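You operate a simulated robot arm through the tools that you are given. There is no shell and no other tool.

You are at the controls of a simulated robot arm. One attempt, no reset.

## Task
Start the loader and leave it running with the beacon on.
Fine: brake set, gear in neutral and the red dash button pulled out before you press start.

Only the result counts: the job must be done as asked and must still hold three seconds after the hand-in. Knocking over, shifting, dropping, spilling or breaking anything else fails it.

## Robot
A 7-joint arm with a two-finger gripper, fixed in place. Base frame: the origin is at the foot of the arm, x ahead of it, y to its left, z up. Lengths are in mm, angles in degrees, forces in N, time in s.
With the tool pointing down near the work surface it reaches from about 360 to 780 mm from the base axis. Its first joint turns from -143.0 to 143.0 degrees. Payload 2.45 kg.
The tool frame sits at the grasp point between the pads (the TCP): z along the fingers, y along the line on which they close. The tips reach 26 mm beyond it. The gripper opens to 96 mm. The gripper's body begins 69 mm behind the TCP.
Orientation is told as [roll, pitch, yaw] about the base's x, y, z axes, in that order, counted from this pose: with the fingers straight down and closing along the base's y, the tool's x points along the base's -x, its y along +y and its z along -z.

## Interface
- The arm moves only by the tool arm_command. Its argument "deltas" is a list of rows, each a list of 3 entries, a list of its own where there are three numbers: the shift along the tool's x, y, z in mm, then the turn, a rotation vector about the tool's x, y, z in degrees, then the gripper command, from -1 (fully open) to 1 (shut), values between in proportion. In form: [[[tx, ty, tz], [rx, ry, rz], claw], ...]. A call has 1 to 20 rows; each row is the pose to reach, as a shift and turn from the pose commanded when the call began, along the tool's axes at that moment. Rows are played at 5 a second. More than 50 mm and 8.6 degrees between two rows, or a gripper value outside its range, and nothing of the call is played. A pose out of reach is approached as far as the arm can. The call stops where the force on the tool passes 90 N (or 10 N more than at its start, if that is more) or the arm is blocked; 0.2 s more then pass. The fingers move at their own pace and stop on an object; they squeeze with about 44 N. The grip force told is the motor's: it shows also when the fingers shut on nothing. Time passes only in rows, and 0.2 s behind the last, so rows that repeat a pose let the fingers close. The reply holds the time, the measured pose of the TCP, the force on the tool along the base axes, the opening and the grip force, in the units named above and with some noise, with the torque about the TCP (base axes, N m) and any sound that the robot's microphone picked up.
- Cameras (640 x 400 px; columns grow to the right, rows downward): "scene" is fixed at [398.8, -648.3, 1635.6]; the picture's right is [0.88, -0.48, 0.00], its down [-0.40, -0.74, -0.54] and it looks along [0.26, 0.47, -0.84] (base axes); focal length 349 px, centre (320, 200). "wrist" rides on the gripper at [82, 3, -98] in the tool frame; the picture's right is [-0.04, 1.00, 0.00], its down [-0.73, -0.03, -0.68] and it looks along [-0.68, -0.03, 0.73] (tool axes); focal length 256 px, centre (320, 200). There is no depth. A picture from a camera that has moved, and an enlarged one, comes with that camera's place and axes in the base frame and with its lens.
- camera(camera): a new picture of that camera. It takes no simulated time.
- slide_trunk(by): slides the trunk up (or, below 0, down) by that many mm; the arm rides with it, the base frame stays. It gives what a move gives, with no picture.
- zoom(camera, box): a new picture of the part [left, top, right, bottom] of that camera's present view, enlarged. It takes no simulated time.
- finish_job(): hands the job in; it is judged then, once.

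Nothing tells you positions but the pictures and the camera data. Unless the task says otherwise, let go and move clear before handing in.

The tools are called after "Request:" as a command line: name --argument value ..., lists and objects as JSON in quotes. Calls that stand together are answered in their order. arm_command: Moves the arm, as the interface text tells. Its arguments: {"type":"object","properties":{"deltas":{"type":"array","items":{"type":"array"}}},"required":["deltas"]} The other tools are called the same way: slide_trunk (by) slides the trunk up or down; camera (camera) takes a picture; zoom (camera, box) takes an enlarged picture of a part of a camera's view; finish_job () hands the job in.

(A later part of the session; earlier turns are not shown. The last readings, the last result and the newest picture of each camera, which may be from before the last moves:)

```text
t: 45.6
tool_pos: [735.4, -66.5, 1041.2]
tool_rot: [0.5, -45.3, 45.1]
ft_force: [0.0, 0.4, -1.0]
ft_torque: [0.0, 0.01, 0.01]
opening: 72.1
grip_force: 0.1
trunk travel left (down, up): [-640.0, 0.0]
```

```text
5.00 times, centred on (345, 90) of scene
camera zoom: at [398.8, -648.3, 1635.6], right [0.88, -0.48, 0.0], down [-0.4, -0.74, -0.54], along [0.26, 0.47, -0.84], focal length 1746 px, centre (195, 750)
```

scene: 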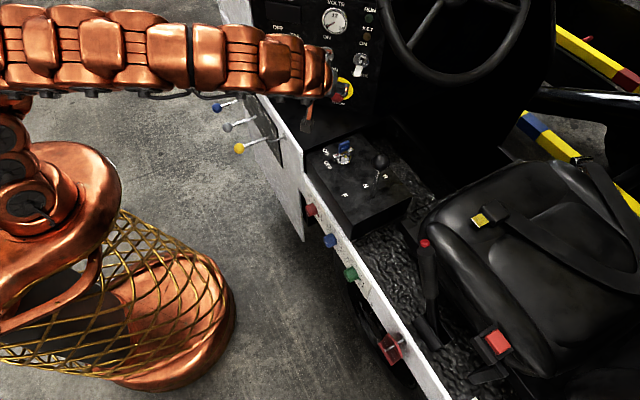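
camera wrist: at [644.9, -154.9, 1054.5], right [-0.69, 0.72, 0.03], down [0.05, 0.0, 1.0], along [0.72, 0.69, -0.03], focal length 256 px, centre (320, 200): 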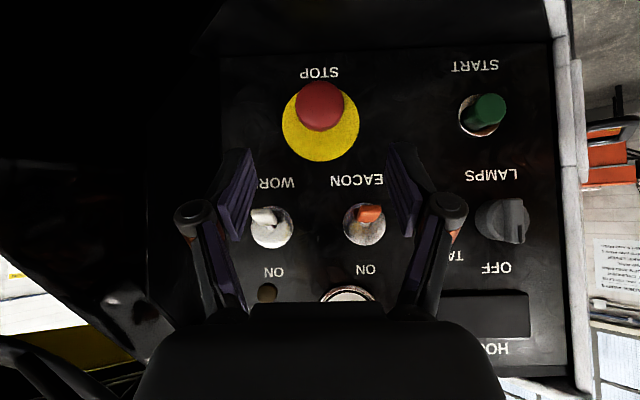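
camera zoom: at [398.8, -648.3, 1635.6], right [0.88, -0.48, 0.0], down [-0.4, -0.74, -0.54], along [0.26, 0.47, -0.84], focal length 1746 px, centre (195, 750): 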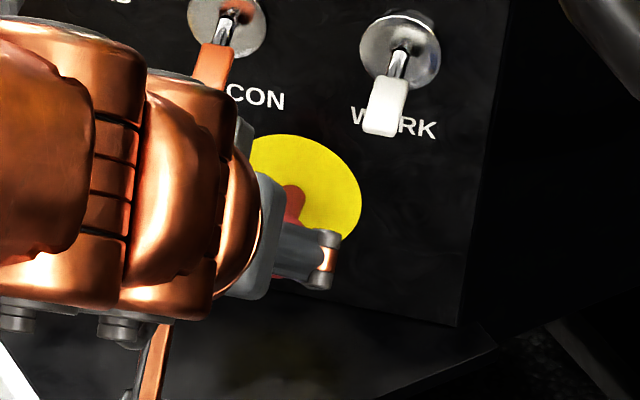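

The STOP cap stands clearly farther out from its yellow disc now. Next is the key switch at about (747, -148): I'll turn the tool back to close along y and move above it.

Request:
arm_command --deltas '[[[4, -1, -22], [5.3, 0, 5.3], -0.3], [[7, -2, -45], [10.7, 0, 10.5], -0.3], [[11, -3, -67], [16, 0, 15.8], -0.3], [[15, -3, -90], [21.3, 0, 21.1], -0.3], [[18, -4, -112], [26.7, 0, 26.3], -0.3], [[22, -5, -134.5], [32, 0, 31.6], -0.3]]'

Request:
camera --camera "wrist"

Request:
zoom --camera "scene" --box '[290, 20, 400, 120]'

```text
t: 47.0
tool_pos: [663.9, -148.3, 1122.6]
tool_rot: [0.3, -45.1, 0.1]
ft_force: [-0.4, 0.2, 0.1]
ft_torque: [0.02, -0.02, -0.02]
opening: 62.2
grip_force: 0.1
trunk travel left (down, up): [-640.0, 0.0]
```

```text
taken
camera wrist: at [536.8, -146.6, 1135.4], right [0.02, 1.0, 0.03], down [0.04, -0.03, 1.0], along [1.0, -0.02, -0.04], focal length 256 px, centre (320, 200)
```

wrist: 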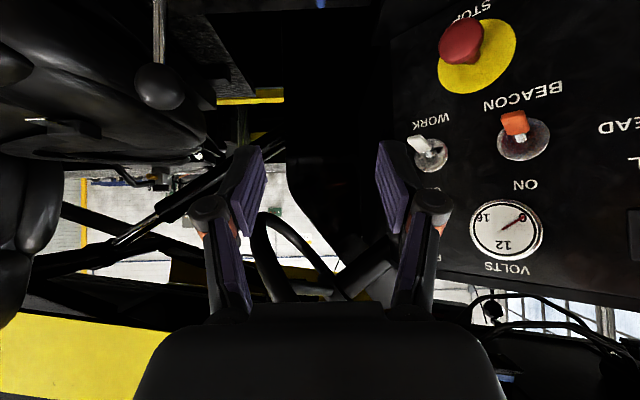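

```text
4.00 times, centred on (345, 70) of scene
camera zoom: at [398.8, -648.3, 1635.6], right [0.88, -0.48, 0.0], down [-0.4, -0.74, -0.54], along [0.26, 0.47, -0.84], focal length 1396 px, centre (220, 720)
```

zoom: 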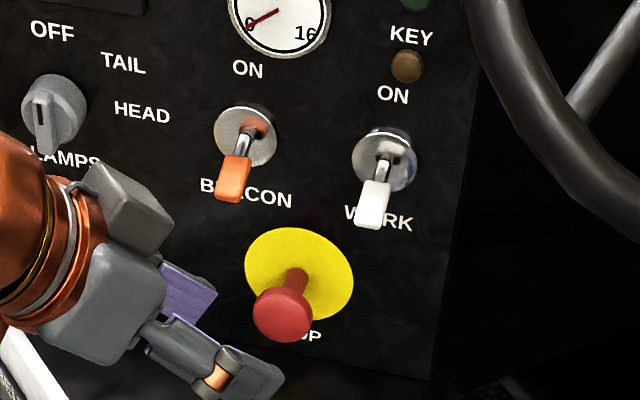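

STOP is clearly out. I'll reduce the tilt to 25° and position above the key for a look.

Request:
arm_command --deltas '[[[11, 0, 26], [0, 6.7, 0], -0.3], [[22, 0, 52], [0, 13.4, 0], -0.3], [[33, 0, 78], [0, 20, 0], -0.3]]'

Request:
camera --camera "wrist"

Request:
zoom --camera "wrist" --box '[240, 60, 400, 260]'

Request:
zoom --camera "scene" --box '[310, 120, 390, 180]'

```text
t: 47.8
tool_pos: [697.6, -150.5, 1044.8]
tool_rot: [0.2, -25.1, 0.4]
ft_force: [-0.6, -0.6, -0.7]
ft_torque: [-0.01, -0.03, -0.02]
opening: 62.3
grip_force: 0.1
trunk travel left (down, up): [-640.0, 0.0]
```

```text
taken
camera wrist: at [581.6, -147.7, 1099.8], right [0.03, 1.0, 0.02], down [0.38, -0.03, 0.93], along [0.93, -0.02, -0.38], focal length 256 px, centre (320, 200)
```

wrist: 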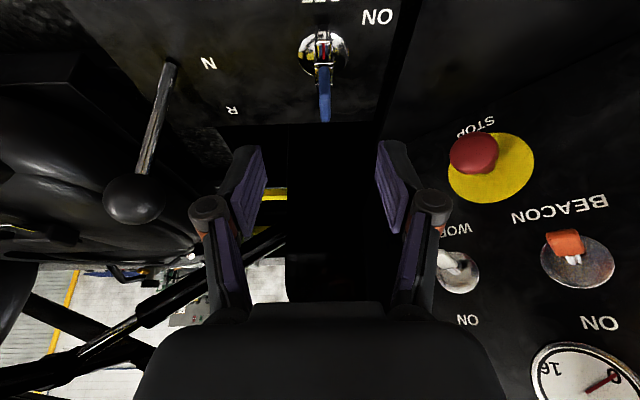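

```text
2.00 times, centred on (320, 160) of wrist
camera zoom: at [581.6, -147.7, 1099.8], right [0.03, 1.0, 0.02], down [0.38, -0.03, 0.93], along [0.93, -0.02, -0.38], focal length 512 px, centre (320, 280)
```

zoom: 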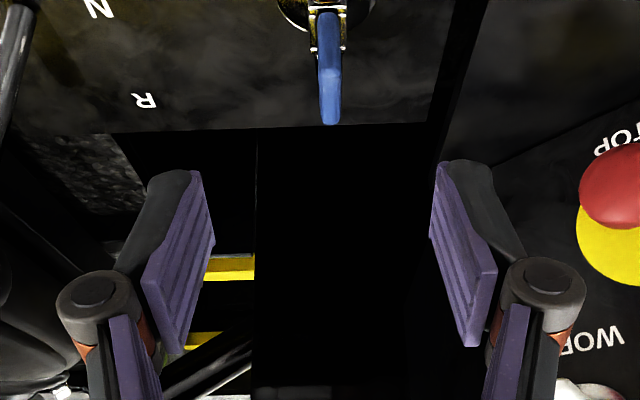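

```text
6.67 times, centred on (350, 150) of scene
camera zoom: at [398.8, -648.3, 1635.6], right [0.88, -0.48, 0.0], down [-0.4, -0.74, -0.54], along [0.26, 0.47, -0.84], focal length 2328 px, centre (120, 533)
```

zoom: 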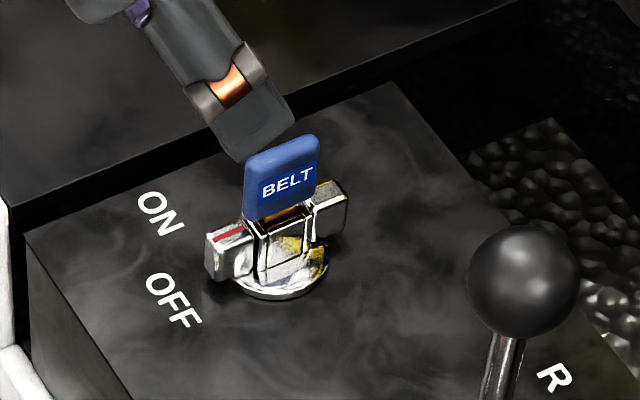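

The blue key head is lined up. I'll descend around it along the tilted axis.

Request:
arm_command --deltas '[[[1, 1, 35], [0, 0, 0], -0.3], [[1.5, 1.5, 70], [0, 0, 0], -0.3], [[2, 2, 95], [0, 0, 0], -0.3], [[2.3, 2.3, 119], [0, 0, 0], -0.3]]'

Request:
camera --camera "wrist"

Request:
zoom --camera "scene" --box '[310, 110, 390, 180]'

```text
t: 48.8
tool_pos: [744.9, -147.3, 934.6]
tool_rot: [0.2, -25.1, 0.2]
ft_force: [-0.5, -0.2, -0.7]
ft_torque: [0.01, -0.03, 0.02]
opening: 62.4
grip_force: 0.1
trunk travel left (down, up): [-640.0, 0.0]
```

```text
taken
camera wrist: at [628.3, -145.4, 990.4], right [0.03, 1.0, 0.02], down [0.38, -0.03, 0.93], along [0.93, -0.02, -0.38], focal length 256 px, centre (320, 200)
```

wrist: 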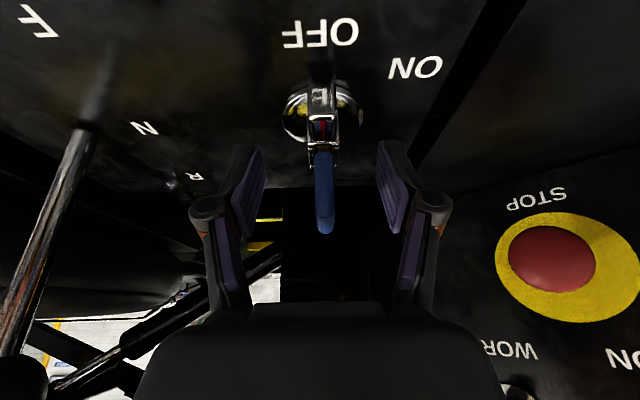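

```text
5.71 times, centred on (350, 145) of scene
camera zoom: at [398.8, -648.3, 1635.6], right [0.88, -0.48, 0.0], down [-0.4, -0.74, -0.54], along [0.26, 0.47, -0.84], focal length 1995 px, centre (149, 514)
```

zoom: 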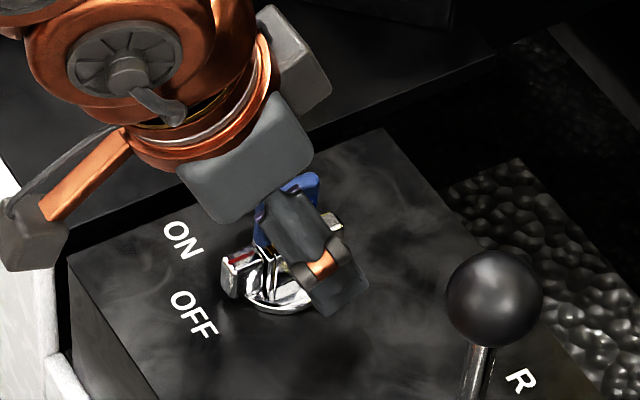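

The fingers straddle the key and bar and are clear of the console top. I'll close on it.

Request:
arm_command --deltas '[[[0, 0, 2], [0, 0, 0], 1], [[0, 0, 2], [0, 0, 0], 1], [[0, 0, 2], [0, 0, 0], 1], [[0, 0, 2], [0, 0, 0], 1]]'

Request:
camera --camera "wrist"

Request:
zoom --camera "scene" --box '[310, 110, 390, 180]'

```text
t: 49.8
tool_pos: [744.7, -145.5, 931.4]
tool_rot: [0.3, -25.1, 0.4]
ft_force: [1.3, 19.6, 0.2]
ft_torque: [0.61, -0.5, -0.04]
opening: 16.6
grip_force: 40.7
trunk travel left (down, up): [-640.0, 0.0]
```

```text
taken
camera wrist: at [629.9, -143.6, 988.2], right [0.03, 1.0, 0.02], down [0.38, -0.03, 0.93], along [0.93, -0.02, -0.38], focal length 256 px, centre (320, 200)
```

wrist: 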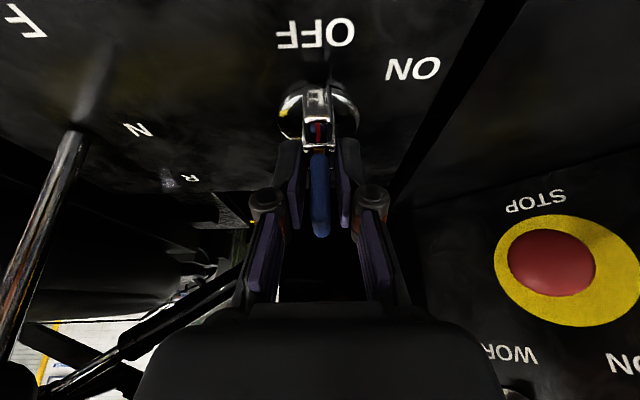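

```text
5.71 times, centred on (350, 145) of scene
camera zoom: at [398.8, -648.3, 1635.6], right [0.88, -0.48, 0.0], down [-0.4, -0.74, -0.54], along [0.26, 0.47, -0.84], focal length 1995 px, centre (149, 514)
```

zoom: 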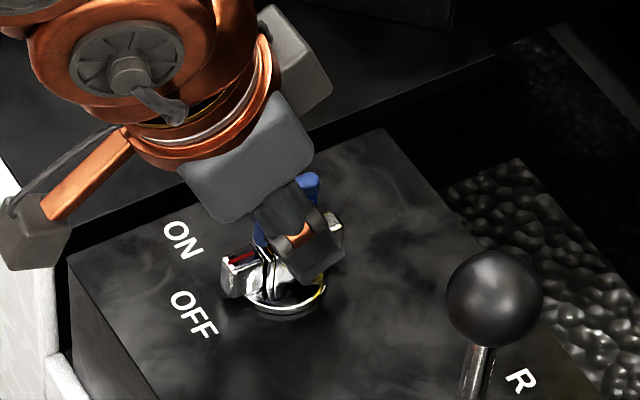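

The bar is gripped (16.6 mm). I'll turn it clockwise seen from above, toward ON, in steps.

Request:
arm_command --deltas '[[[0, 1, 0], [3.2, 0, 6.8], 1], [[0, 2, 0], [6.4, 0, 13.6], 1], [[0, 2, 0], [9.5, 0, 20.4], 1], [[0, 2, 0], [12.7, 0, 27.2], 1], [[0, 2, 0], [15.9, 0, 34], 1], [[0, 2, 0], [19.1, 0, 40.8], 1]]'

Request:
camera --camera "wrist"

Request:
zoom --camera "scene" --box '[310, 110, 390, 180]'

```text
t: 51.2
tool_pos: [745.6, -145.1, 933.9]
tool_rot: [0.1, -24.8, -44.9]
ft_force: [-7.8, 14.2, -13.2]
ft_torque: [0.91, 0.67, -0.02]
opening: 16.4
grip_force: 41.8
trunk travel left (down, up): [-640.0, 0.0]
```

```text
taken
camera wrist: at [665.7, -62.5, 988.7], right [0.73, 0.68, 0.02], down [0.25, -0.29, 0.92], along [0.64, -0.67, -0.38], focal length 256 px, centre (320, 200)
```

wrist: 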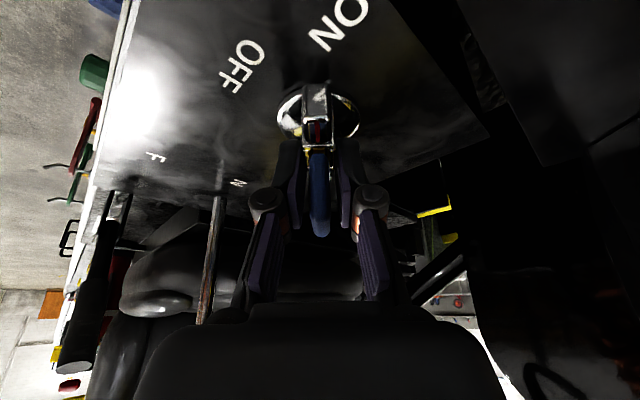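

```text
5.71 times, centred on (350, 145) of scene
camera zoom: at [398.8, -648.3, 1635.6], right [0.88, -0.48, 0.0], down [-0.4, -0.74, -0.54], along [0.26, 0.47, -0.84], focal length 1995 px, centre (149, 514)
```

zoom: 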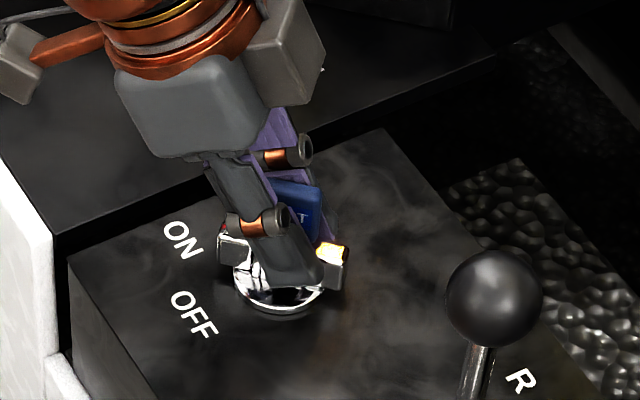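

Request:
zoom --camera "scene" --box '[290, 0, 400, 70]'

Request:
zoom --camera "wrist" --box '[200, 0, 420, 200]'

```text
5.71 times, centred on (345, 35) of scene
camera zoom: at [398.8, -648.3, 1635.6], right [0.88, -0.48, 0.0], down [-0.4, -0.74, -0.54], along [0.26, 0.47, -0.84], focal length 1995 px, centre (177, 1143)
```

zoom: 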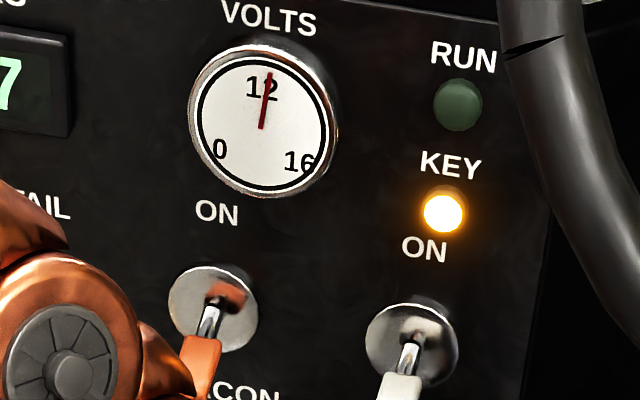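

```text
2.00 times, centred on (310, 100) of wrist
camera zoom: at [665.7, -62.5, 988.7], right [0.73, 0.68, 0.02], down [0.25, -0.29, 0.92], along [0.64, -0.67, -0.38], focal length 512 px, centre (340, 400)
```

zoom: 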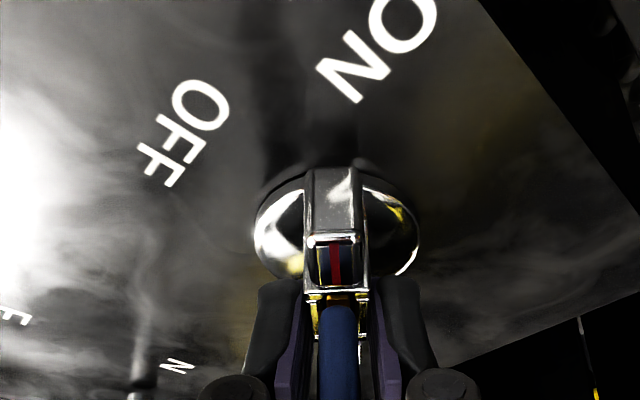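

The KEY lamp is lit, the volts gauge reads 12 and the hours display is on. I'll turn a few degrees more to seat the switch toward its ON end, then release.

Request:
arm_command --deltas '[[[0, 0, 0], [1.3, 0, 2.7], 1], [[0, 0, 0], [2.5, 0, 5.4], 1]]'

Request:
zoom --camera "scene" --box '[290, 0, 400, 70]'

Request:
zoom --camera "wrist" --box '[200, 0, 420, 200]'

```text
t: 51.8
tool_pos: [745.5, -145.1, 932.5]
tool_rot: [0.1, -24.9, -50.7]
ft_force: [-12.3, 12.2, -21.8]
ft_torque: [0.84, 0.74, 0.0]
opening: 16.7
grip_force: 42.5
trunk travel left (down, up): [-640.0, 0.0]
```

```text
5.71 times, centred on (345, 35) of scene
camera zoom: at [398.8, -648.3, 1635.6], right [0.88, -0.48, 0.0], down [-0.4, -0.74, -0.54], along [0.26, 0.47, -0.84], focal length 1995 px, centre (177, 1143)
```

zoom: 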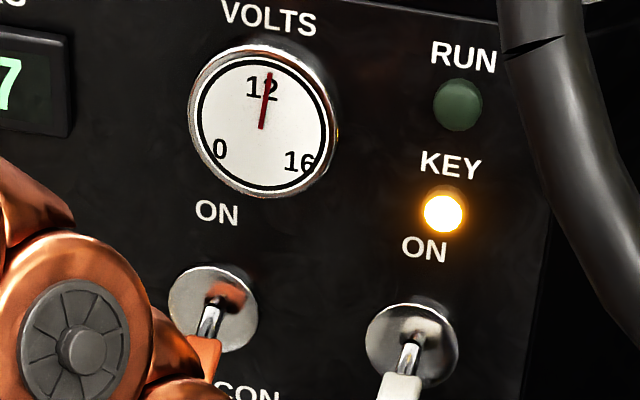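

```text
2.00 times, centred on (310, 100) of wrist
camera zoom: at [674.8, -54.9, 988.9], right [0.8, 0.6, 0.02], down [0.22, -0.31, 0.92], along [0.56, -0.73, -0.38], focal length 512 px, centre (340, 400)
```

zoom: 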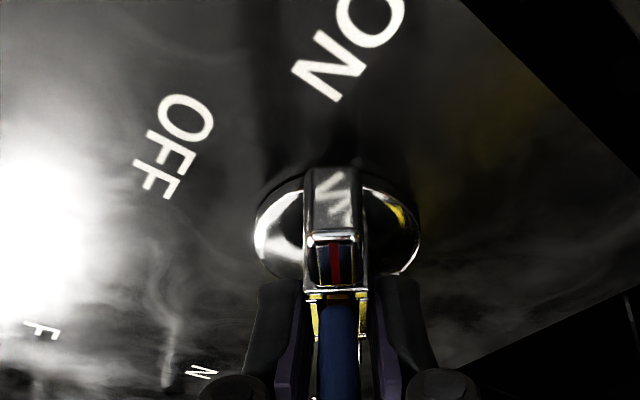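

The pointer is at ON with no resistance. I'll release and retreat along the tool axis.

Request:
arm_command --deltas '[[[0, 0, 0], [0, 0, 0], -0.3], [[0, 0, 0], [0, 0, 0], -0.3], [[0, 0, 0], [0, 0, 0], -0.3], [[0, 0, -40], [0, 0, 0], -0.3], [[0, 0, -80], [0, 0, 0], -0.3], [[0, 0, -120], [0, 0, 0], -0.3]]'

Request:
camera --camera "scene"

Request:
zoom --camera "scene" --box '[310, 110, 390, 180]'

Request:
camera --camera "wrist"

```text
t: 53.2
tool_pos: [711.9, -104.5, 1042.7]
tool_rot: [0.3, -24.8, -50.7]
ft_force: [0.0, 0.5, 0.0]
ft_torque: [-0.02, -0.01, -0.02]
opening: 62.2
grip_force: 0.0
trunk travel left (down, up): [-640.0, 0.0]
```

```text
taken
```

scene: 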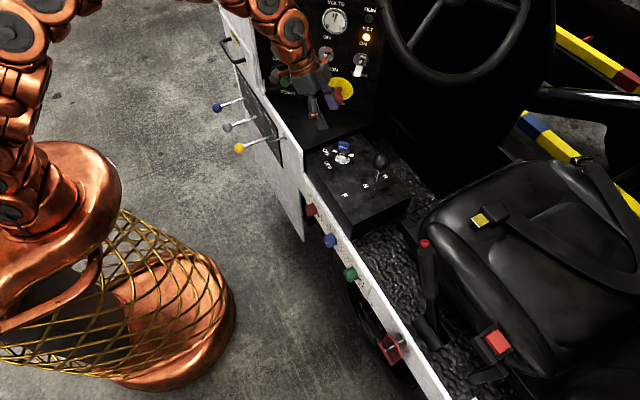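

```text
5.71 times, centred on (350, 145) of scene
camera zoom: at [398.8, -648.3, 1635.6], right [0.88, -0.48, 0.0], down [-0.4, -0.74, -0.54], along [0.26, 0.47, -0.84], focal length 1995 px, centre (149, 514)
```

zoom: 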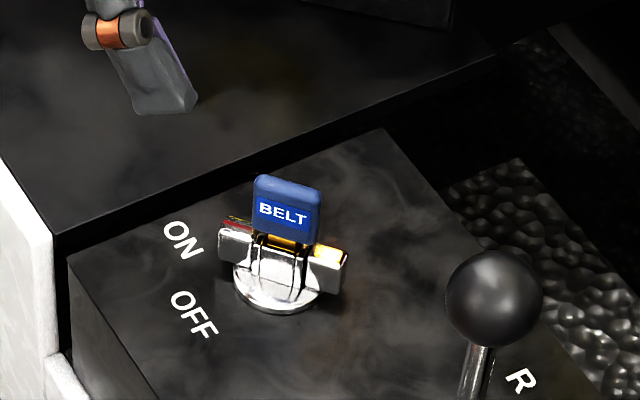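

```text
taken
camera wrist: at [640.5, -14.0, 1099.7], right [0.8, 0.61, 0.02], down [0.22, -0.31, 0.92], along [0.57, -0.73, -0.38], focal length 256 px, centre (320, 200)
```

wrist: 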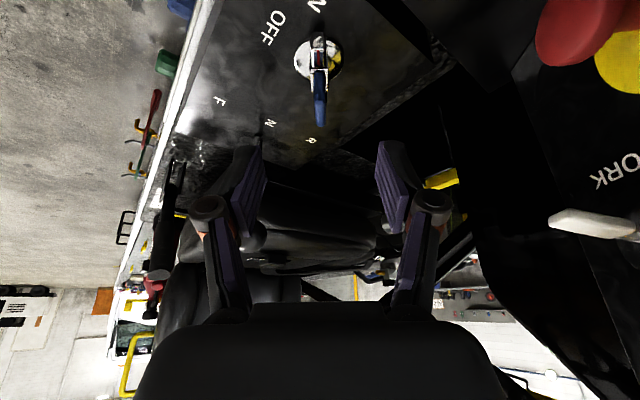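

The key stays ON and the KEY lamp stays lit. Now for START: I'll close the fingers, swing the tool back to face the dash (azimuth 45°) and back off a little.

Request:
arm_command --deltas '[[[4, -2.3, -7.1], [-3.34, 0, -7.24], 0.2], [[8.1, -4.6, -14.3], [-6.7, 0, -14.5], 0.5], [[12.2, -6.9, -21.4], [-10, 0, -21.7], 1], [[16.2, -9.2, -28.5], [-13.4, 0, -29], 1], [[20.3, -11.5, -35.7], [-16.7, 0, -36.2], 1], [[24.4, -13.8, -42.8], [-20.1, 0, -43.5], 1], [[28.4, -16, -50], [-23.4, 0, -50.7], 1], [[32.5, -18.3, -57], [-26.7, 0, -57.9], 1], [[36.5, -20.6, -64.2], [-30.1, 0, -65.2], 1], [[40.6, -22.9, -71.3], [-33.4, 0, -72.4], 1], [[44.7, -25.2, -78.4], [-36.8, 0, -79.7], 1], [[48.7, -27.5, -85.6], [-40.1, 0, -86.9], 1]]'

Request:
camera --camera "wrist"

```text
t: 55.8
tool_pos: [641.2, -63.1, 1097.4]
tool_rot: [-0.2, -25.0, 45.4]
ft_force: [0.1, -0.1, 0.0]
ft_torque: [-0.03, 0.01, 0.01]
opening: 0.0
grip_force: 29.0
trunk travel left (down, up): [-640.0, 0.0]
```

```text
taken
camera wrist: at [557.2, -143.1, 1154.6], right [-0.68, 0.73, 0.01], down [0.28, 0.25, 0.93], along [0.67, 0.64, -0.38], focal length 256 px, centre (320, 200)
```

wrist: 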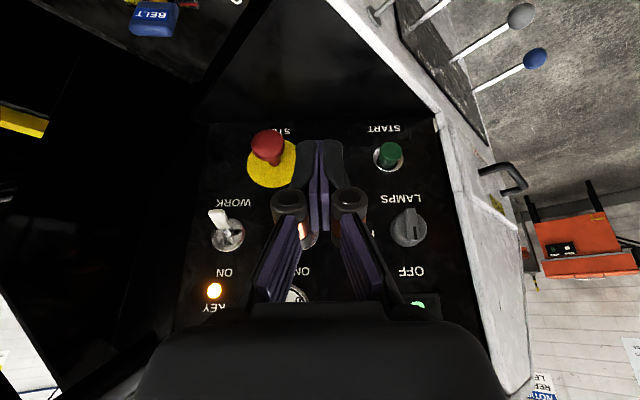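

The start area is visible. I'll move to a standoff in front of the green START button with 45° tilt.

Request:
arm_command --deltas '[[[-8, 22, 35], [0, -5, 0], 1], [[-16, 44, 69], [0, -10, 0], 1], [[-25, 66, 104], [0, -15, 0], 1], [[-33, 88.5, 139], [0, -20, 0], 1]]'

Request:
camera --camera "wrist"

Request:
camera --camera "scene"

```text
t: 56.8
tool_pos: [640.0, 62.3, 985.0]
tool_rot: [-0.4, -45.1, 45.3]
ft_force: [0.1, 0.0, -0.3]
ft_torque: [0.0, 0.02, -0.01]
opening: 0.0
grip_force: 28.2
trunk travel left (down, up): [-640.0, 0.0]
```

```text
taken
camera wrist: at [547.3, -25.4, 997.7], right [-0.69, 0.73, 0.02], down [0.04, 0.01, 1.0], along [0.73, 0.69, -0.04], focal length 256 px, centre (320, 200)
```

wrist: 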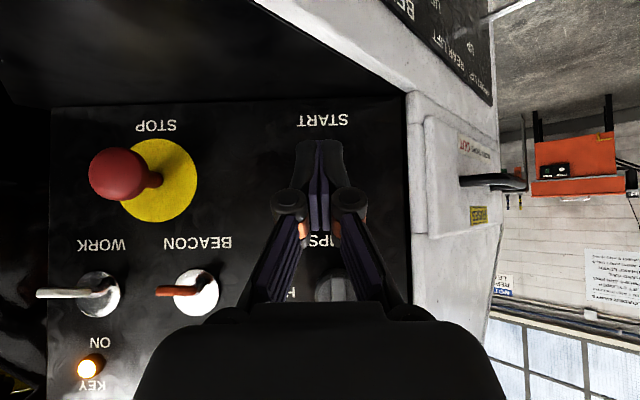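

```text
taken
```

scene: 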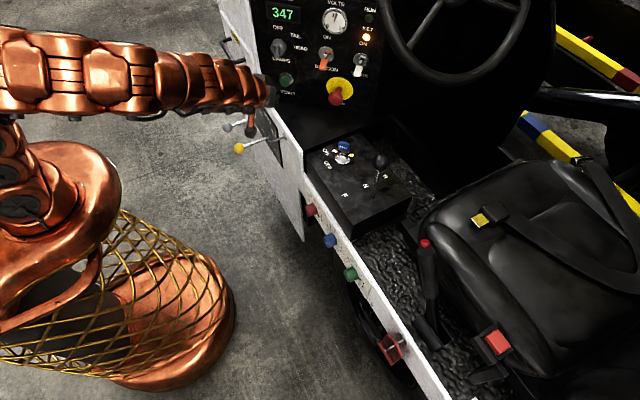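

Request:
arm_command --deltas '[[[-15, 0.4, 23], [0, 0, 0], 1], [[-30.7, 0.8, 45.7], [0, 0, 0], 1]]'

Request:
camera --camera "wrist"

Request:
zoom --camera "scene" --box '[230, 30, 350, 130]'

```text
t: 57.4
tool_pos: [676.3, 98.8, 974.0]
tool_rot: [-0.2, -45.1, 45.3]
ft_force: [-0.7, -0.3, 0.5]
ft_torque: [-0.02, 0.02, -0.01]
opening: 0.3
grip_force: 28.4
trunk travel left (down, up): [-640.0, 0.0]
```

```text
taken
camera wrist: at [585.6, 11.3, 987.2], right [-0.69, 0.73, 0.03], down [0.05, 0.01, 1.0], along [0.73, 0.69, -0.04], focal length 256 px, centre (320, 200)
```

wrist: 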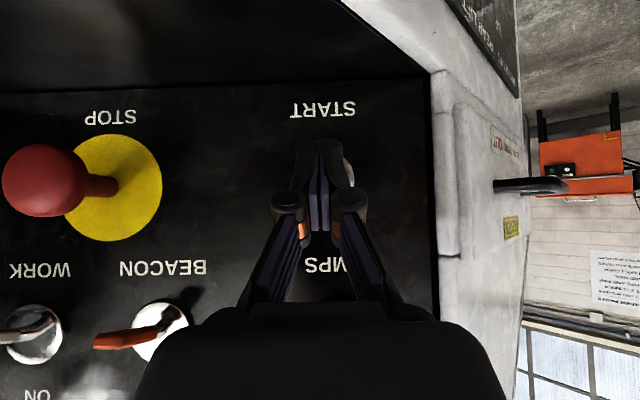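

```text
4.00 times, centred on (290, 80) of scene
camera zoom: at [398.8, -648.3, 1635.6], right [0.88, -0.48, 0.0], down [-0.4, -0.74, -0.54], along [0.26, 0.47, -0.84], focal length 1396 px, centre (440, 680)
```

zoom: 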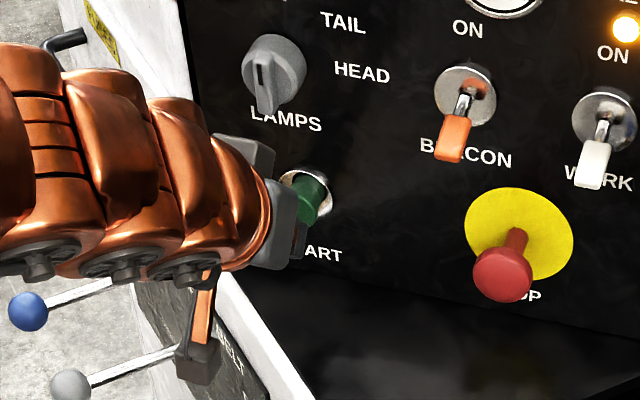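

I'm about 17 mm short of contact. I'll push along the panel normal in small steps, watching force and sound.

Request:
arm_command --deltas '[[[-7, 0.1, 7], [0, 0, 0], 1], [[-11.3, 0.2, 11.3], [0, 0, 0], 1], [[-14.1, 0.2, 14.2], [0, 0, 0], 1], [[-16.2, 0.3, 16.3], [0, 0, 0], 1]]'

Request:
zoom --camera "scene" --box '[240, 0, 400, 110]'

```text
t: 58.4
tool_pos: [693.4, 117.0, 976.3]
tool_rot: [-0.3, -44.9, 45.2]
ft_force: [-18.9, -12.8, -1.9]
ft_torque: [-0.21, 0.17, 0.1]
opening: 6.3
grip_force: 28.5
trunk travel left (down, up): [-640.0, 0.0]
```

```text
3.64 times, centred on (320, 55) of scene
camera zoom: at [398.8, -648.3, 1635.6], right [0.88, -0.48, 0.0], down [-0.4, -0.74, -0.54], along [0.26, 0.47, -0.84], focal length 1270 px, centre (320, 727)
```

zoom: 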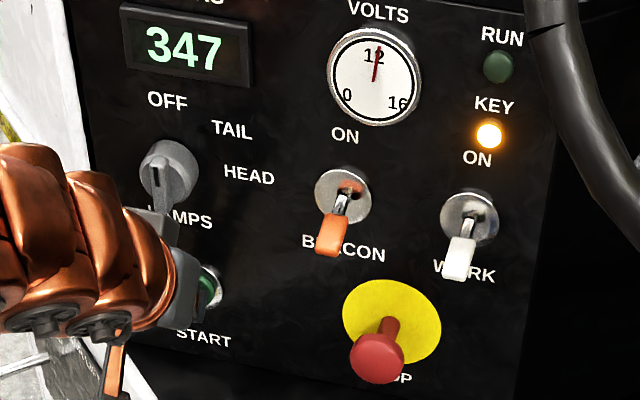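

I'm in contact at about 23 N, but RUN isn't lit yet. I'll push a bit deeper and hold.

Request:
arm_command --deltas '[[[-2.1, 0, 2.1], [0, 0, 0], 1], [[-4.2, 0, 4.2], [0, 0, 0], 1], [[-5.6, 0, 5.6], [0, 0, 0], 1], [[-5.6, 0, 5.6], [0, 0, 0], 1]]'

Request:
zoom --camera "scene" --box '[240, 0, 400, 110]'

Request:
camera --camera "wrist"

```text
t: 59.2
tool_pos: [693.7, 116.7, 977.6]
tool_rot: [0.0, -44.9, 45.2]
ft_force: [-30.9, -26.3, -10.6]
ft_torque: [0.17, 0.37, 0.53]
opening: 6.0
grip_force: 28.7
trunk travel left (down, up): [-640.0, 0.0]
stopped in row 3: the force on the tool passed its limit at 95 N (the readings are from after the stop); the commanded pose is now the measured one
```

```text
3.64 times, centred on (320, 55) of scene
camera zoom: at [398.8, -648.3, 1635.6], right [0.88, -0.48, 0.0], down [-0.4, -0.74, -0.54], along [0.26, 0.47, -0.84], focal length 1270 px, centre (320, 727)
```

zoom: 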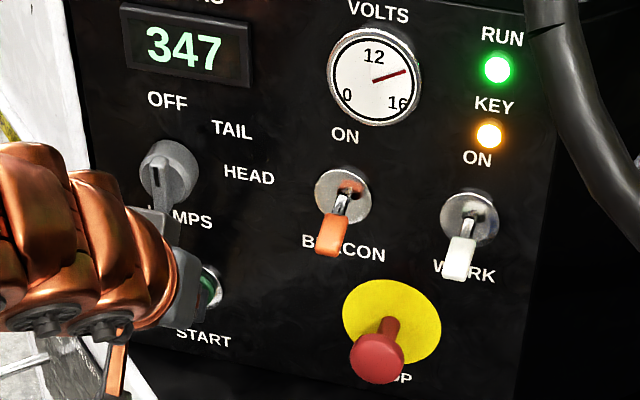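

```text
taken
camera wrist: at [602.1, 28.2, 989.9], right [-0.69, 0.72, 0.03], down [0.05, 0.01, 1.0], along [0.72, 0.69, -0.04], focal length 256 px, centre (320, 200)
```

wrist: 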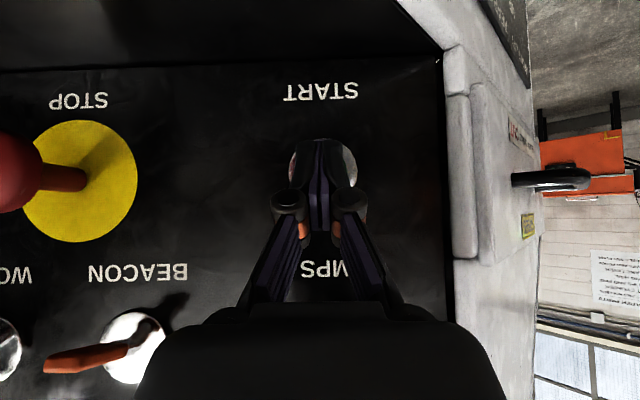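

The RUN lamp is lit and volts rose to charging level, so the engine is running. I'll back straight off the button.

Request:
arm_command --deltas '[[[14, 0, -14], [0, 0, 0], 1], [[42, 0, -42], [0, 0, 0], 1], [[56, 0, -65], [0, 0, 0], 1]]'

Request:
zoom --camera "scene" --box '[240, 0, 400, 110]'

Request:
camera --camera "wrist"

```text
t: 60.0
tool_pos: [639.7, 60.9, 981.9]
tool_rot: [-0.1, -44.8, 45.2]
ft_force: [0.5, -0.5, -0.8]
ft_torque: [0.02, 0.03, -0.02]
opening: 0.0
grip_force: 28.4
trunk travel left (down, up): [-640.0, 0.0]
```

```text
3.64 times, centred on (320, 55) of scene
camera zoom: at [398.8, -648.3, 1635.6], right [0.88, -0.48, 0.0], down [-0.4, -0.74, -0.54], along [0.26, 0.47, -0.84], focal length 1270 px, centre (320, 727)
```

zoom: 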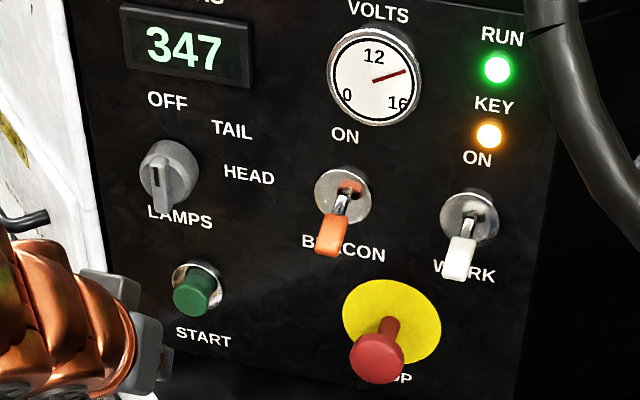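

```text
taken
camera wrist: at [547.5, -26.2, 995.5], right [-0.69, 0.72, 0.03], down [0.05, 0.01, 1.0], along [0.72, 0.69, -0.04], focal length 256 px, centre (320, 200)
```

wrist: 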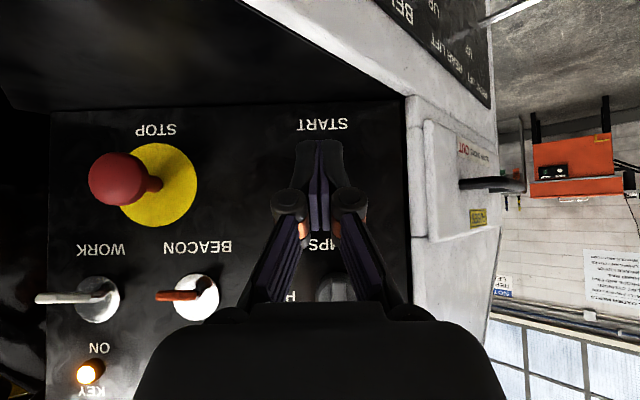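

The loader is running with START released and RUN lit. The BEACON toggle tip is at about (784, 36, 1062), pointing down. I'll move to a pre-grasp for it with the jaws about 53 mm open.

Request:
arm_command --deltas '[[[-23, -24, -23], [0, 0, 0], 1], [[-46, -48, -46], [0, 0, 0], 0.5], [[-69, -72, -68], [0, 0, 0], -0.1], [[-92, -96, -91], [0, 0, 0], -0.1], [[-115.3, -119.5, -113.8], [0, 0, 0], -0.1]]'

Request:
camera --camera "wrist"

Request:
zoom --camera "scene" --box '[240, 0, 400, 110]'

```text
t: 61.2
tool_pos: [725.9, -22.0, 1145.0]
tool_rot: [0.0, -44.8, 45.3]
ft_force: [0.3, -0.2, -0.2]
ft_torque: [-0.03, -0.02, -0.02]
opening: 53.0
grip_force: 0.3
trunk travel left (down, up): [-640.0, 0.0]
```

```text
taken
camera wrist: at [634.0, -109.7, 1158.2], right [-0.69, 0.72, 0.03], down [0.05, 0.01, 1.0], along [0.72, 0.69, -0.04], focal length 256 px, centre (320, 200)
```

wrist: 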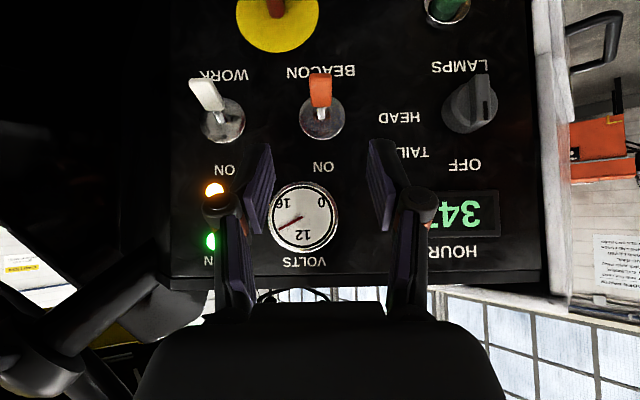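

```text
3.64 times, centred on (320, 55) of scene
camera zoom: at [398.8, -648.3, 1635.6], right [0.88, -0.48, 0.0], down [-0.4, -0.74, -0.54], along [0.26, 0.47, -0.84], focal length 1270 px, centre (320, 727)
```

zoom: 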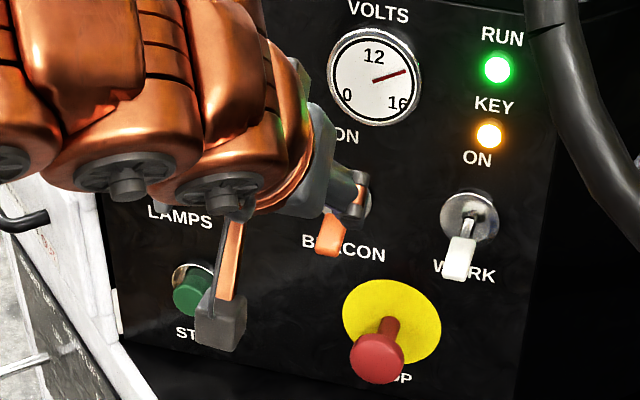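

The bat is centred between the jaws. I'll advance along the tool axis.

Request:
arm_command --deltas '[[[1, 0, 40], [0, 0, 0], -0.1], [[2, 0, 80], [0, 0, 0], -0.1], [[2.6, 0.3, 113], [0, 0, 0], -0.1]]'

Request:
camera --camera "wrist"

Request:
zoom --camera "scene" --box '[270, 20, 390, 110]'

```text
t: 62.0
tool_pos: [780.8, 35.1, 1060.3]
tool_rot: [0.0, -44.7, 45.4]
ft_force: [0.2, 0.9, 1.1]
ft_torque: [0.04, 0.02, 0.01]
opening: 53.0
grip_force: 0.1
trunk travel left (down, up): [-640.0, 0.0]
```

```text
taken
camera wrist: at [688.4, -53.3, 1073.6], right [-0.69, 0.72, 0.03], down [0.05, 0.01, 1.0], along [0.72, 0.69, -0.04], focal length 256 px, centre (320, 200)
```

wrist: 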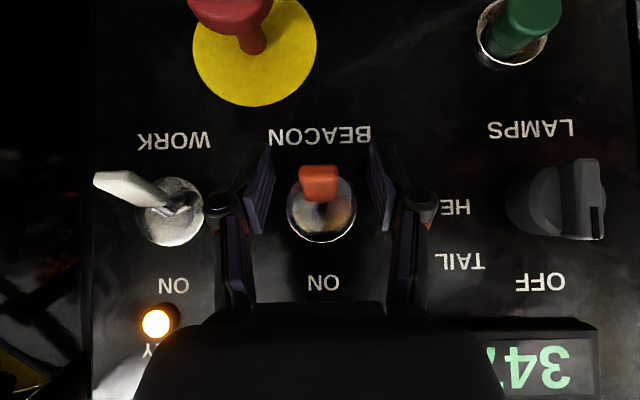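

```text
4.44 times, centred on (330, 65) of scene
camera zoom: at [398.8, -648.3, 1635.6], right [0.88, -0.48, 0.0], down [-0.4, -0.74, -0.54], along [0.26, 0.47, -0.84], focal length 1552 px, centre (276, 800)
```

zoom: 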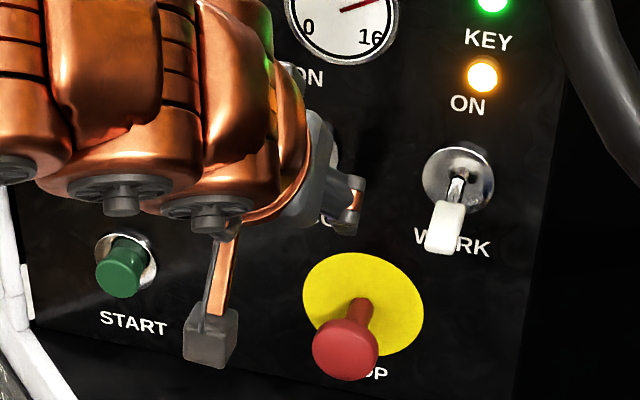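

The bat is at the grasp point, so I'll close on it.

Request:
arm_command --deltas '[[[0, 0, 0], [0, 0, 0], 1], [[0, 0, 0], [0, 0, 0], 1], [[0, 0, 0], [0, 0, 0], 1], [[0, 0, 0], [0, 0, 0], 1]]'

Request:
camera --camera "wrist"

```text
t: 63.0
tool_pos: [779.3, 33.6, 1061.0]
tool_rot: [-0.1, -44.8, 45.3]
ft_force: [3.3, 0.5, 0.6]
ft_torque: [0.04, 0.0, -0.16]
opening: 16.7
grip_force: 42.1
trunk travel left (down, up): [-640.0, 0.0]
```

```text
taken
camera wrist: at [688.6, -53.5, 1073.6], right [-0.69, 0.72, 0.03], down [0.05, 0.01, 1.0], along [0.72, 0.69, -0.04], focal length 256 px, centre (320, 200)
```

wrist: 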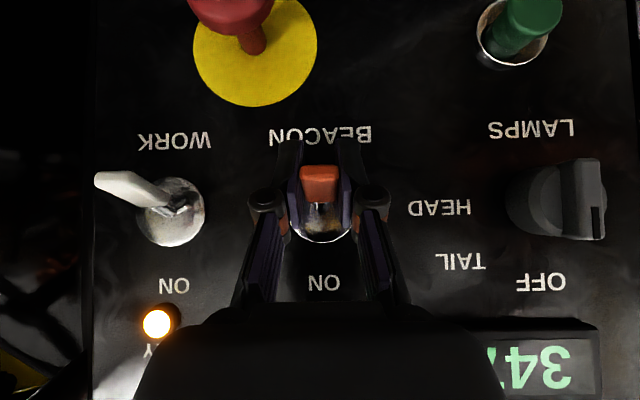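

The bat is gripped (16.7 mm). I'll swing it up along its small arc toward ON.

Request:
arm_command --deltas '[[[-3.5, 0, -5], [0, 0, 0], 1], [[-7, 0, -9.9], [0, 0, 0], 1], [[-11.6, 0, -13.8], [0, 0, 0], 1], [[-16.9, 0, -17], [0, 0, 0], 1]]'

Request:
camera --camera "wrist"

Request:
camera --camera "scene"

```text
t: 64.0
tool_pos: [779.1, 34.1, 1083.0]
tool_rot: [0.2, -44.5, 45.3]
ft_force: [-7.6, -7.0, -32.7]
ft_torque: [-0.8, 0.88, -0.11]
opening: 17.7
grip_force: 42.9
trunk travel left (down, up): [-640.0, 0.0]
```

```text
taken
camera wrist: at [688.1, -54.2, 1095.6], right [-0.69, 0.72, 0.03], down [0.05, 0.01, 1.0], along [0.72, 0.69, -0.05], focal length 256 px, centre (320, 200)
```

wrist: 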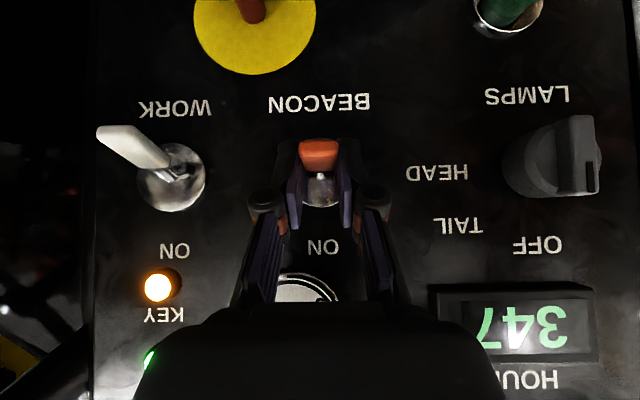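

```text
taken
```

scene: 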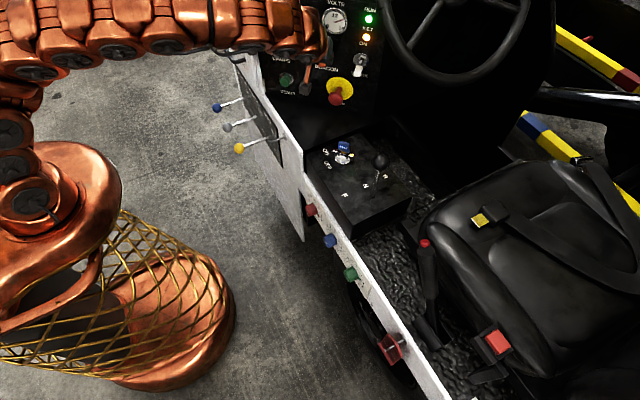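

The bat slipped in the grip because the toggle spring is stronger than the friction. I'll release and back off, then push it up from below with closed fingers held more horizontally.

Request:
arm_command --deltas '[[[0, 0, 0], [0, 0, 0], -0.1], [[0, 0, 0], [0, 0, 0], -0.1], [[0, 0, -40], [0, 0, 0], -0.1], [[0, 0, -80], [0, 0, 0], -0.1], [[0, 0, -105], [0, 0, 0], -0.1]]'

Request:
camera --camera "wrist"

```text
t: 65.2
tool_pos: [726.6, -19.5, 1160.1]
tool_rot: [-0.1, -44.8, 45.3]
ft_force: [-0.8, -0.9, -0.4]
ft_torque: [-0.03, -0.04, 0.03]
opening: 52.7
grip_force: 0.0
trunk travel left (down, up): [-640.0, 0.0]
```

```text
taken
camera wrist: at [634.2, -106.8, 1173.7], right [-0.69, 0.72, 0.03], down [0.05, 0.01, 1.0], along [0.72, 0.69, -0.04], focal length 256 px, centre (320, 200)
```

wrist: 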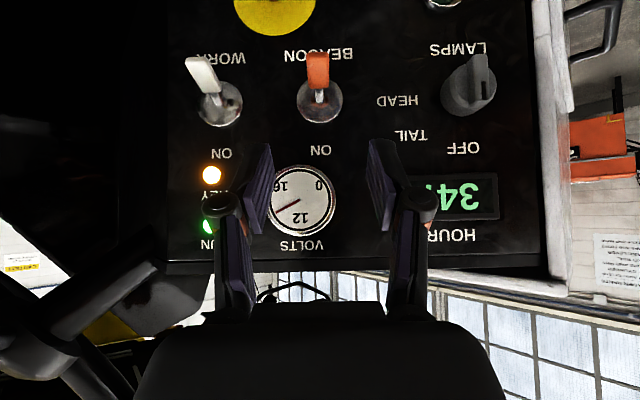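

The toggle sprang back to OFF. I'll move to a standoff below and in front of it, tilting toward horizontal with the fingers closed.

Request:
arm_command --deltas '[[[27, -0.6, 19], [0, -7.5, 0], 1], [[54, -1.3, 38], [0, -15, 0], 1], [[81, -2, 57], [0, -22.5, 0], 1], [[108, -2.6, 75.7], [0, -30, 0], 1]]'

Request:
camera --camera "wrist"

Request:
camera --camera "scene"

```text
t: 66.2
tool_pos: [713.7, -33.9, 1029.6]
tool_rot: [-0.3, -74.8, 45.5]
ft_force: [0.6, -0.1, 0.3]
ft_torque: [-0.04, 0.01, -0.02]
opening: 0.0
grip_force: 29.0
trunk travel left (down, up): [-640.0, 0.0]
```

```text
taken
camera wrist: at [629.5, -114.8, 977.8], right [-0.7, 0.71, 0.04], down [-0.31, -0.35, 0.89], along [0.64, 0.61, 0.46], focal length 256 px, centre (320, 200)
```

wrist: 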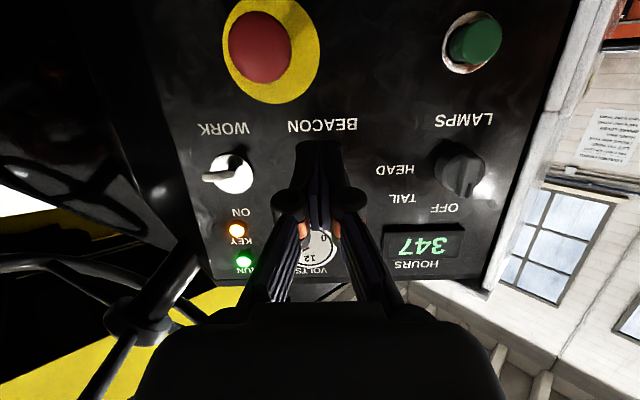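

```text
taken
```

scene: 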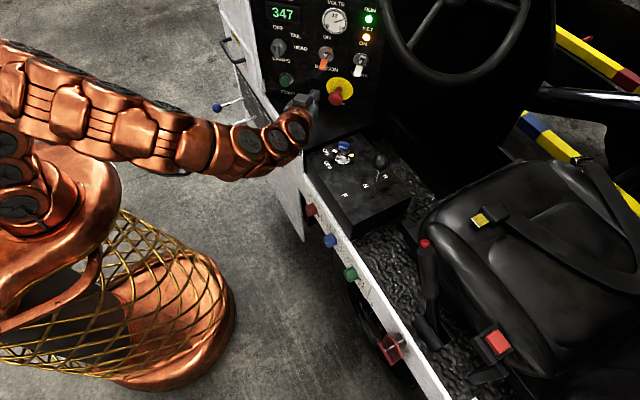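

The near-horizontal pose works. I'll slide in beneath the orange bat, leaving clearance above STOP.

Request:
arm_command --deltas '[[[-6.4, -0.1, 30], [0, 0, 0], 1], [[-12.7, -0.3, 60], [0, 0, 0], 1], [[-19.1, -0.4, 89.5], [0, 0, 0], 1]]'

Request:
camera --camera "wrist"

Request:
zoom --camera "scene" --box '[270, 20, 390, 110]'

```text
t: 67.0
tool_pos: [776.1, 27.8, 1026.4]
tool_rot: [0.0, -74.6, 45.3]
ft_force: [-0.5, -1.0, 0.1]
ft_torque: [-0.05, 0.0, 0.01]
opening: 0.0
grip_force: 28.6
trunk travel left (down, up): [-640.0, 0.0]
```

```text
taken
camera wrist: at [692.3, -52.1, 974.5], right [-0.7, 0.71, 0.04], down [-0.3, -0.35, 0.89], along [0.64, 0.61, 0.46], focal length 256 px, centre (320, 200)
```

wrist: 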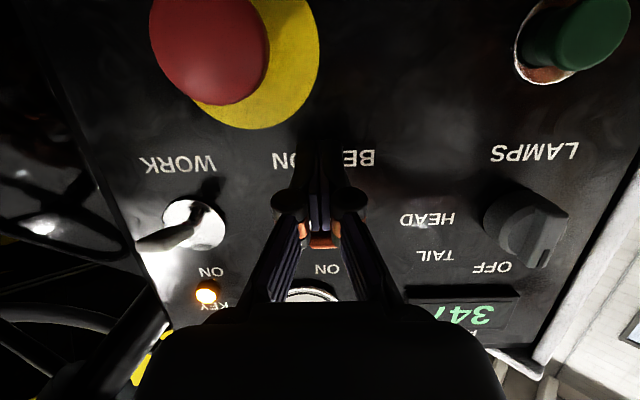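

```text
4.44 times, centred on (330, 65) of scene
camera zoom: at [398.8, -648.3, 1635.6], right [0.88, -0.48, 0.0], down [-0.4, -0.74, -0.54], along [0.26, 0.47, -0.84], focal length 1552 px, centre (276, 800)
```

zoom: 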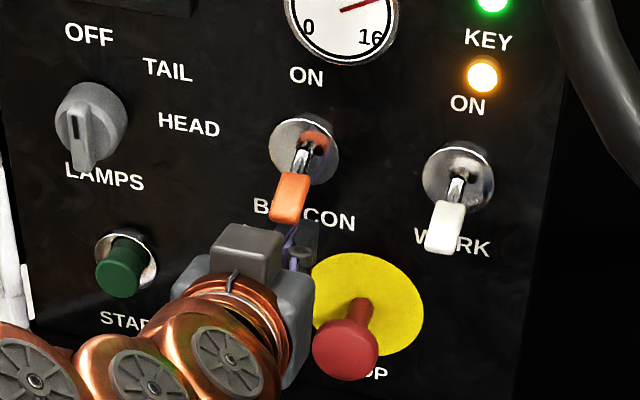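

The closed fingers are right beneath the bat. I'll raise them in steps to push it up.

Request:
arm_command --deltas '[[[-9.65, 3, -2.6], [0, 0, 0], 1], [[-17.4, 3, -4.7], [0, 0, 0], 1], [[-24.1, 3, -6.6], [0, 0, 0], 1], [[-29.9, 3, -8.1], [0, 0, 0], 1], [[-35.7, 3, -9.7], [0, 0, 0], 1], [[-40.5, 3, -11], [0, 0, 0], 1]]'

Request:
zoom --camera "scene" --box '[270, 20, 390, 110]'

Request:
camera --camera "wrist"

```text
t: 68.4
tool_pos: [773.1, 30.0, 1065.3]
tool_rot: [-0.1, -74.6, 45.5]
ft_force: [-8.3, -0.9, -13.1]
ft_torque: [-0.25, 0.22, 0.07]
opening: 0.0
grip_force: 28.8
trunk travel left (down, up): [-640.0, 0.0]
```

```text
4.44 times, centred on (330, 65) of scene
camera zoom: at [398.8, -648.3, 1635.6], right [0.88, -0.48, 0.0], down [-0.4, -0.74, -0.54], along [0.26, 0.47, -0.84], focal length 1552 px, centre (276, 800)
```

zoom: 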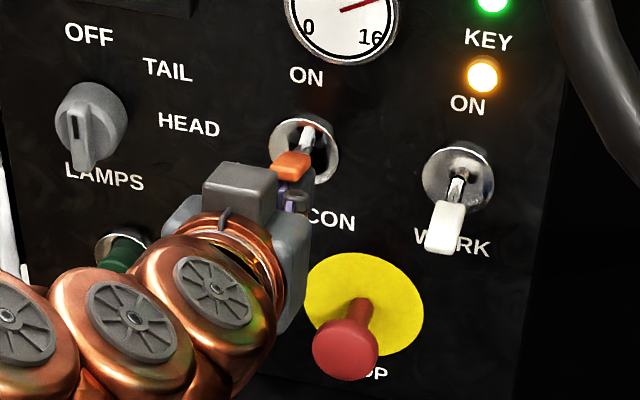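

```text
taken
camera wrist: at [689.8, -50.7, 1012.4], right [-0.7, 0.71, 0.04], down [-0.3, -0.35, 0.89], along [0.64, 0.61, 0.46], focal length 256 px, centre (320, 200)
```

wrist: 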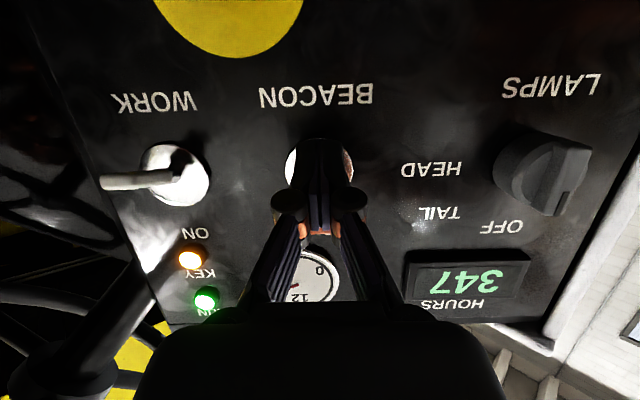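

The bat is coming up (13 N). I'll push a bit further so it goes over.

Request:
arm_command --deltas '[[[-5.8, 0, -1.6], [0, 0, 0], 1], [[-11.6, 0, -3.1], [0, 0, 0], 1], [[-15.4, 0, -4.2], [0, 0, 0], 1]]'

Request:
zoom --camera "scene" --box '[270, 20, 390, 110]'

```text
t: 69.1
tool_pos: [772.3, 28.8, 1066.3]
tool_rot: [0.1, -73.3, 45.1]
ft_force: [-8.4, -3.0, -25.2]
ft_torque: [-0.5, 0.38, -0.23]
opening: 0.0
grip_force: 28.8
trunk travel left (down, up): [-640.0, 0.0]
stopped in row 3: the force on the tool passed its limit at 97 N (the readings are from after the stop); the commanded pose is now the measured one
```

```text
4.44 times, centred on (330, 65) of scene
camera zoom: at [398.8, -648.3, 1635.6], right [0.88, -0.48, 0.0], down [-0.4, -0.74, -0.54], along [0.26, 0.47, -0.84], focal length 1552 px, centre (276, 800)
```

zoom: 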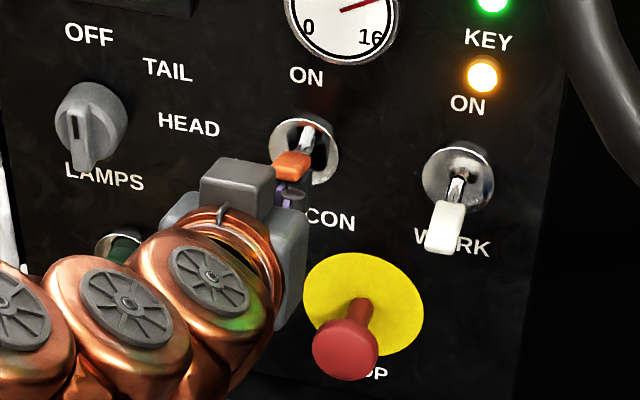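

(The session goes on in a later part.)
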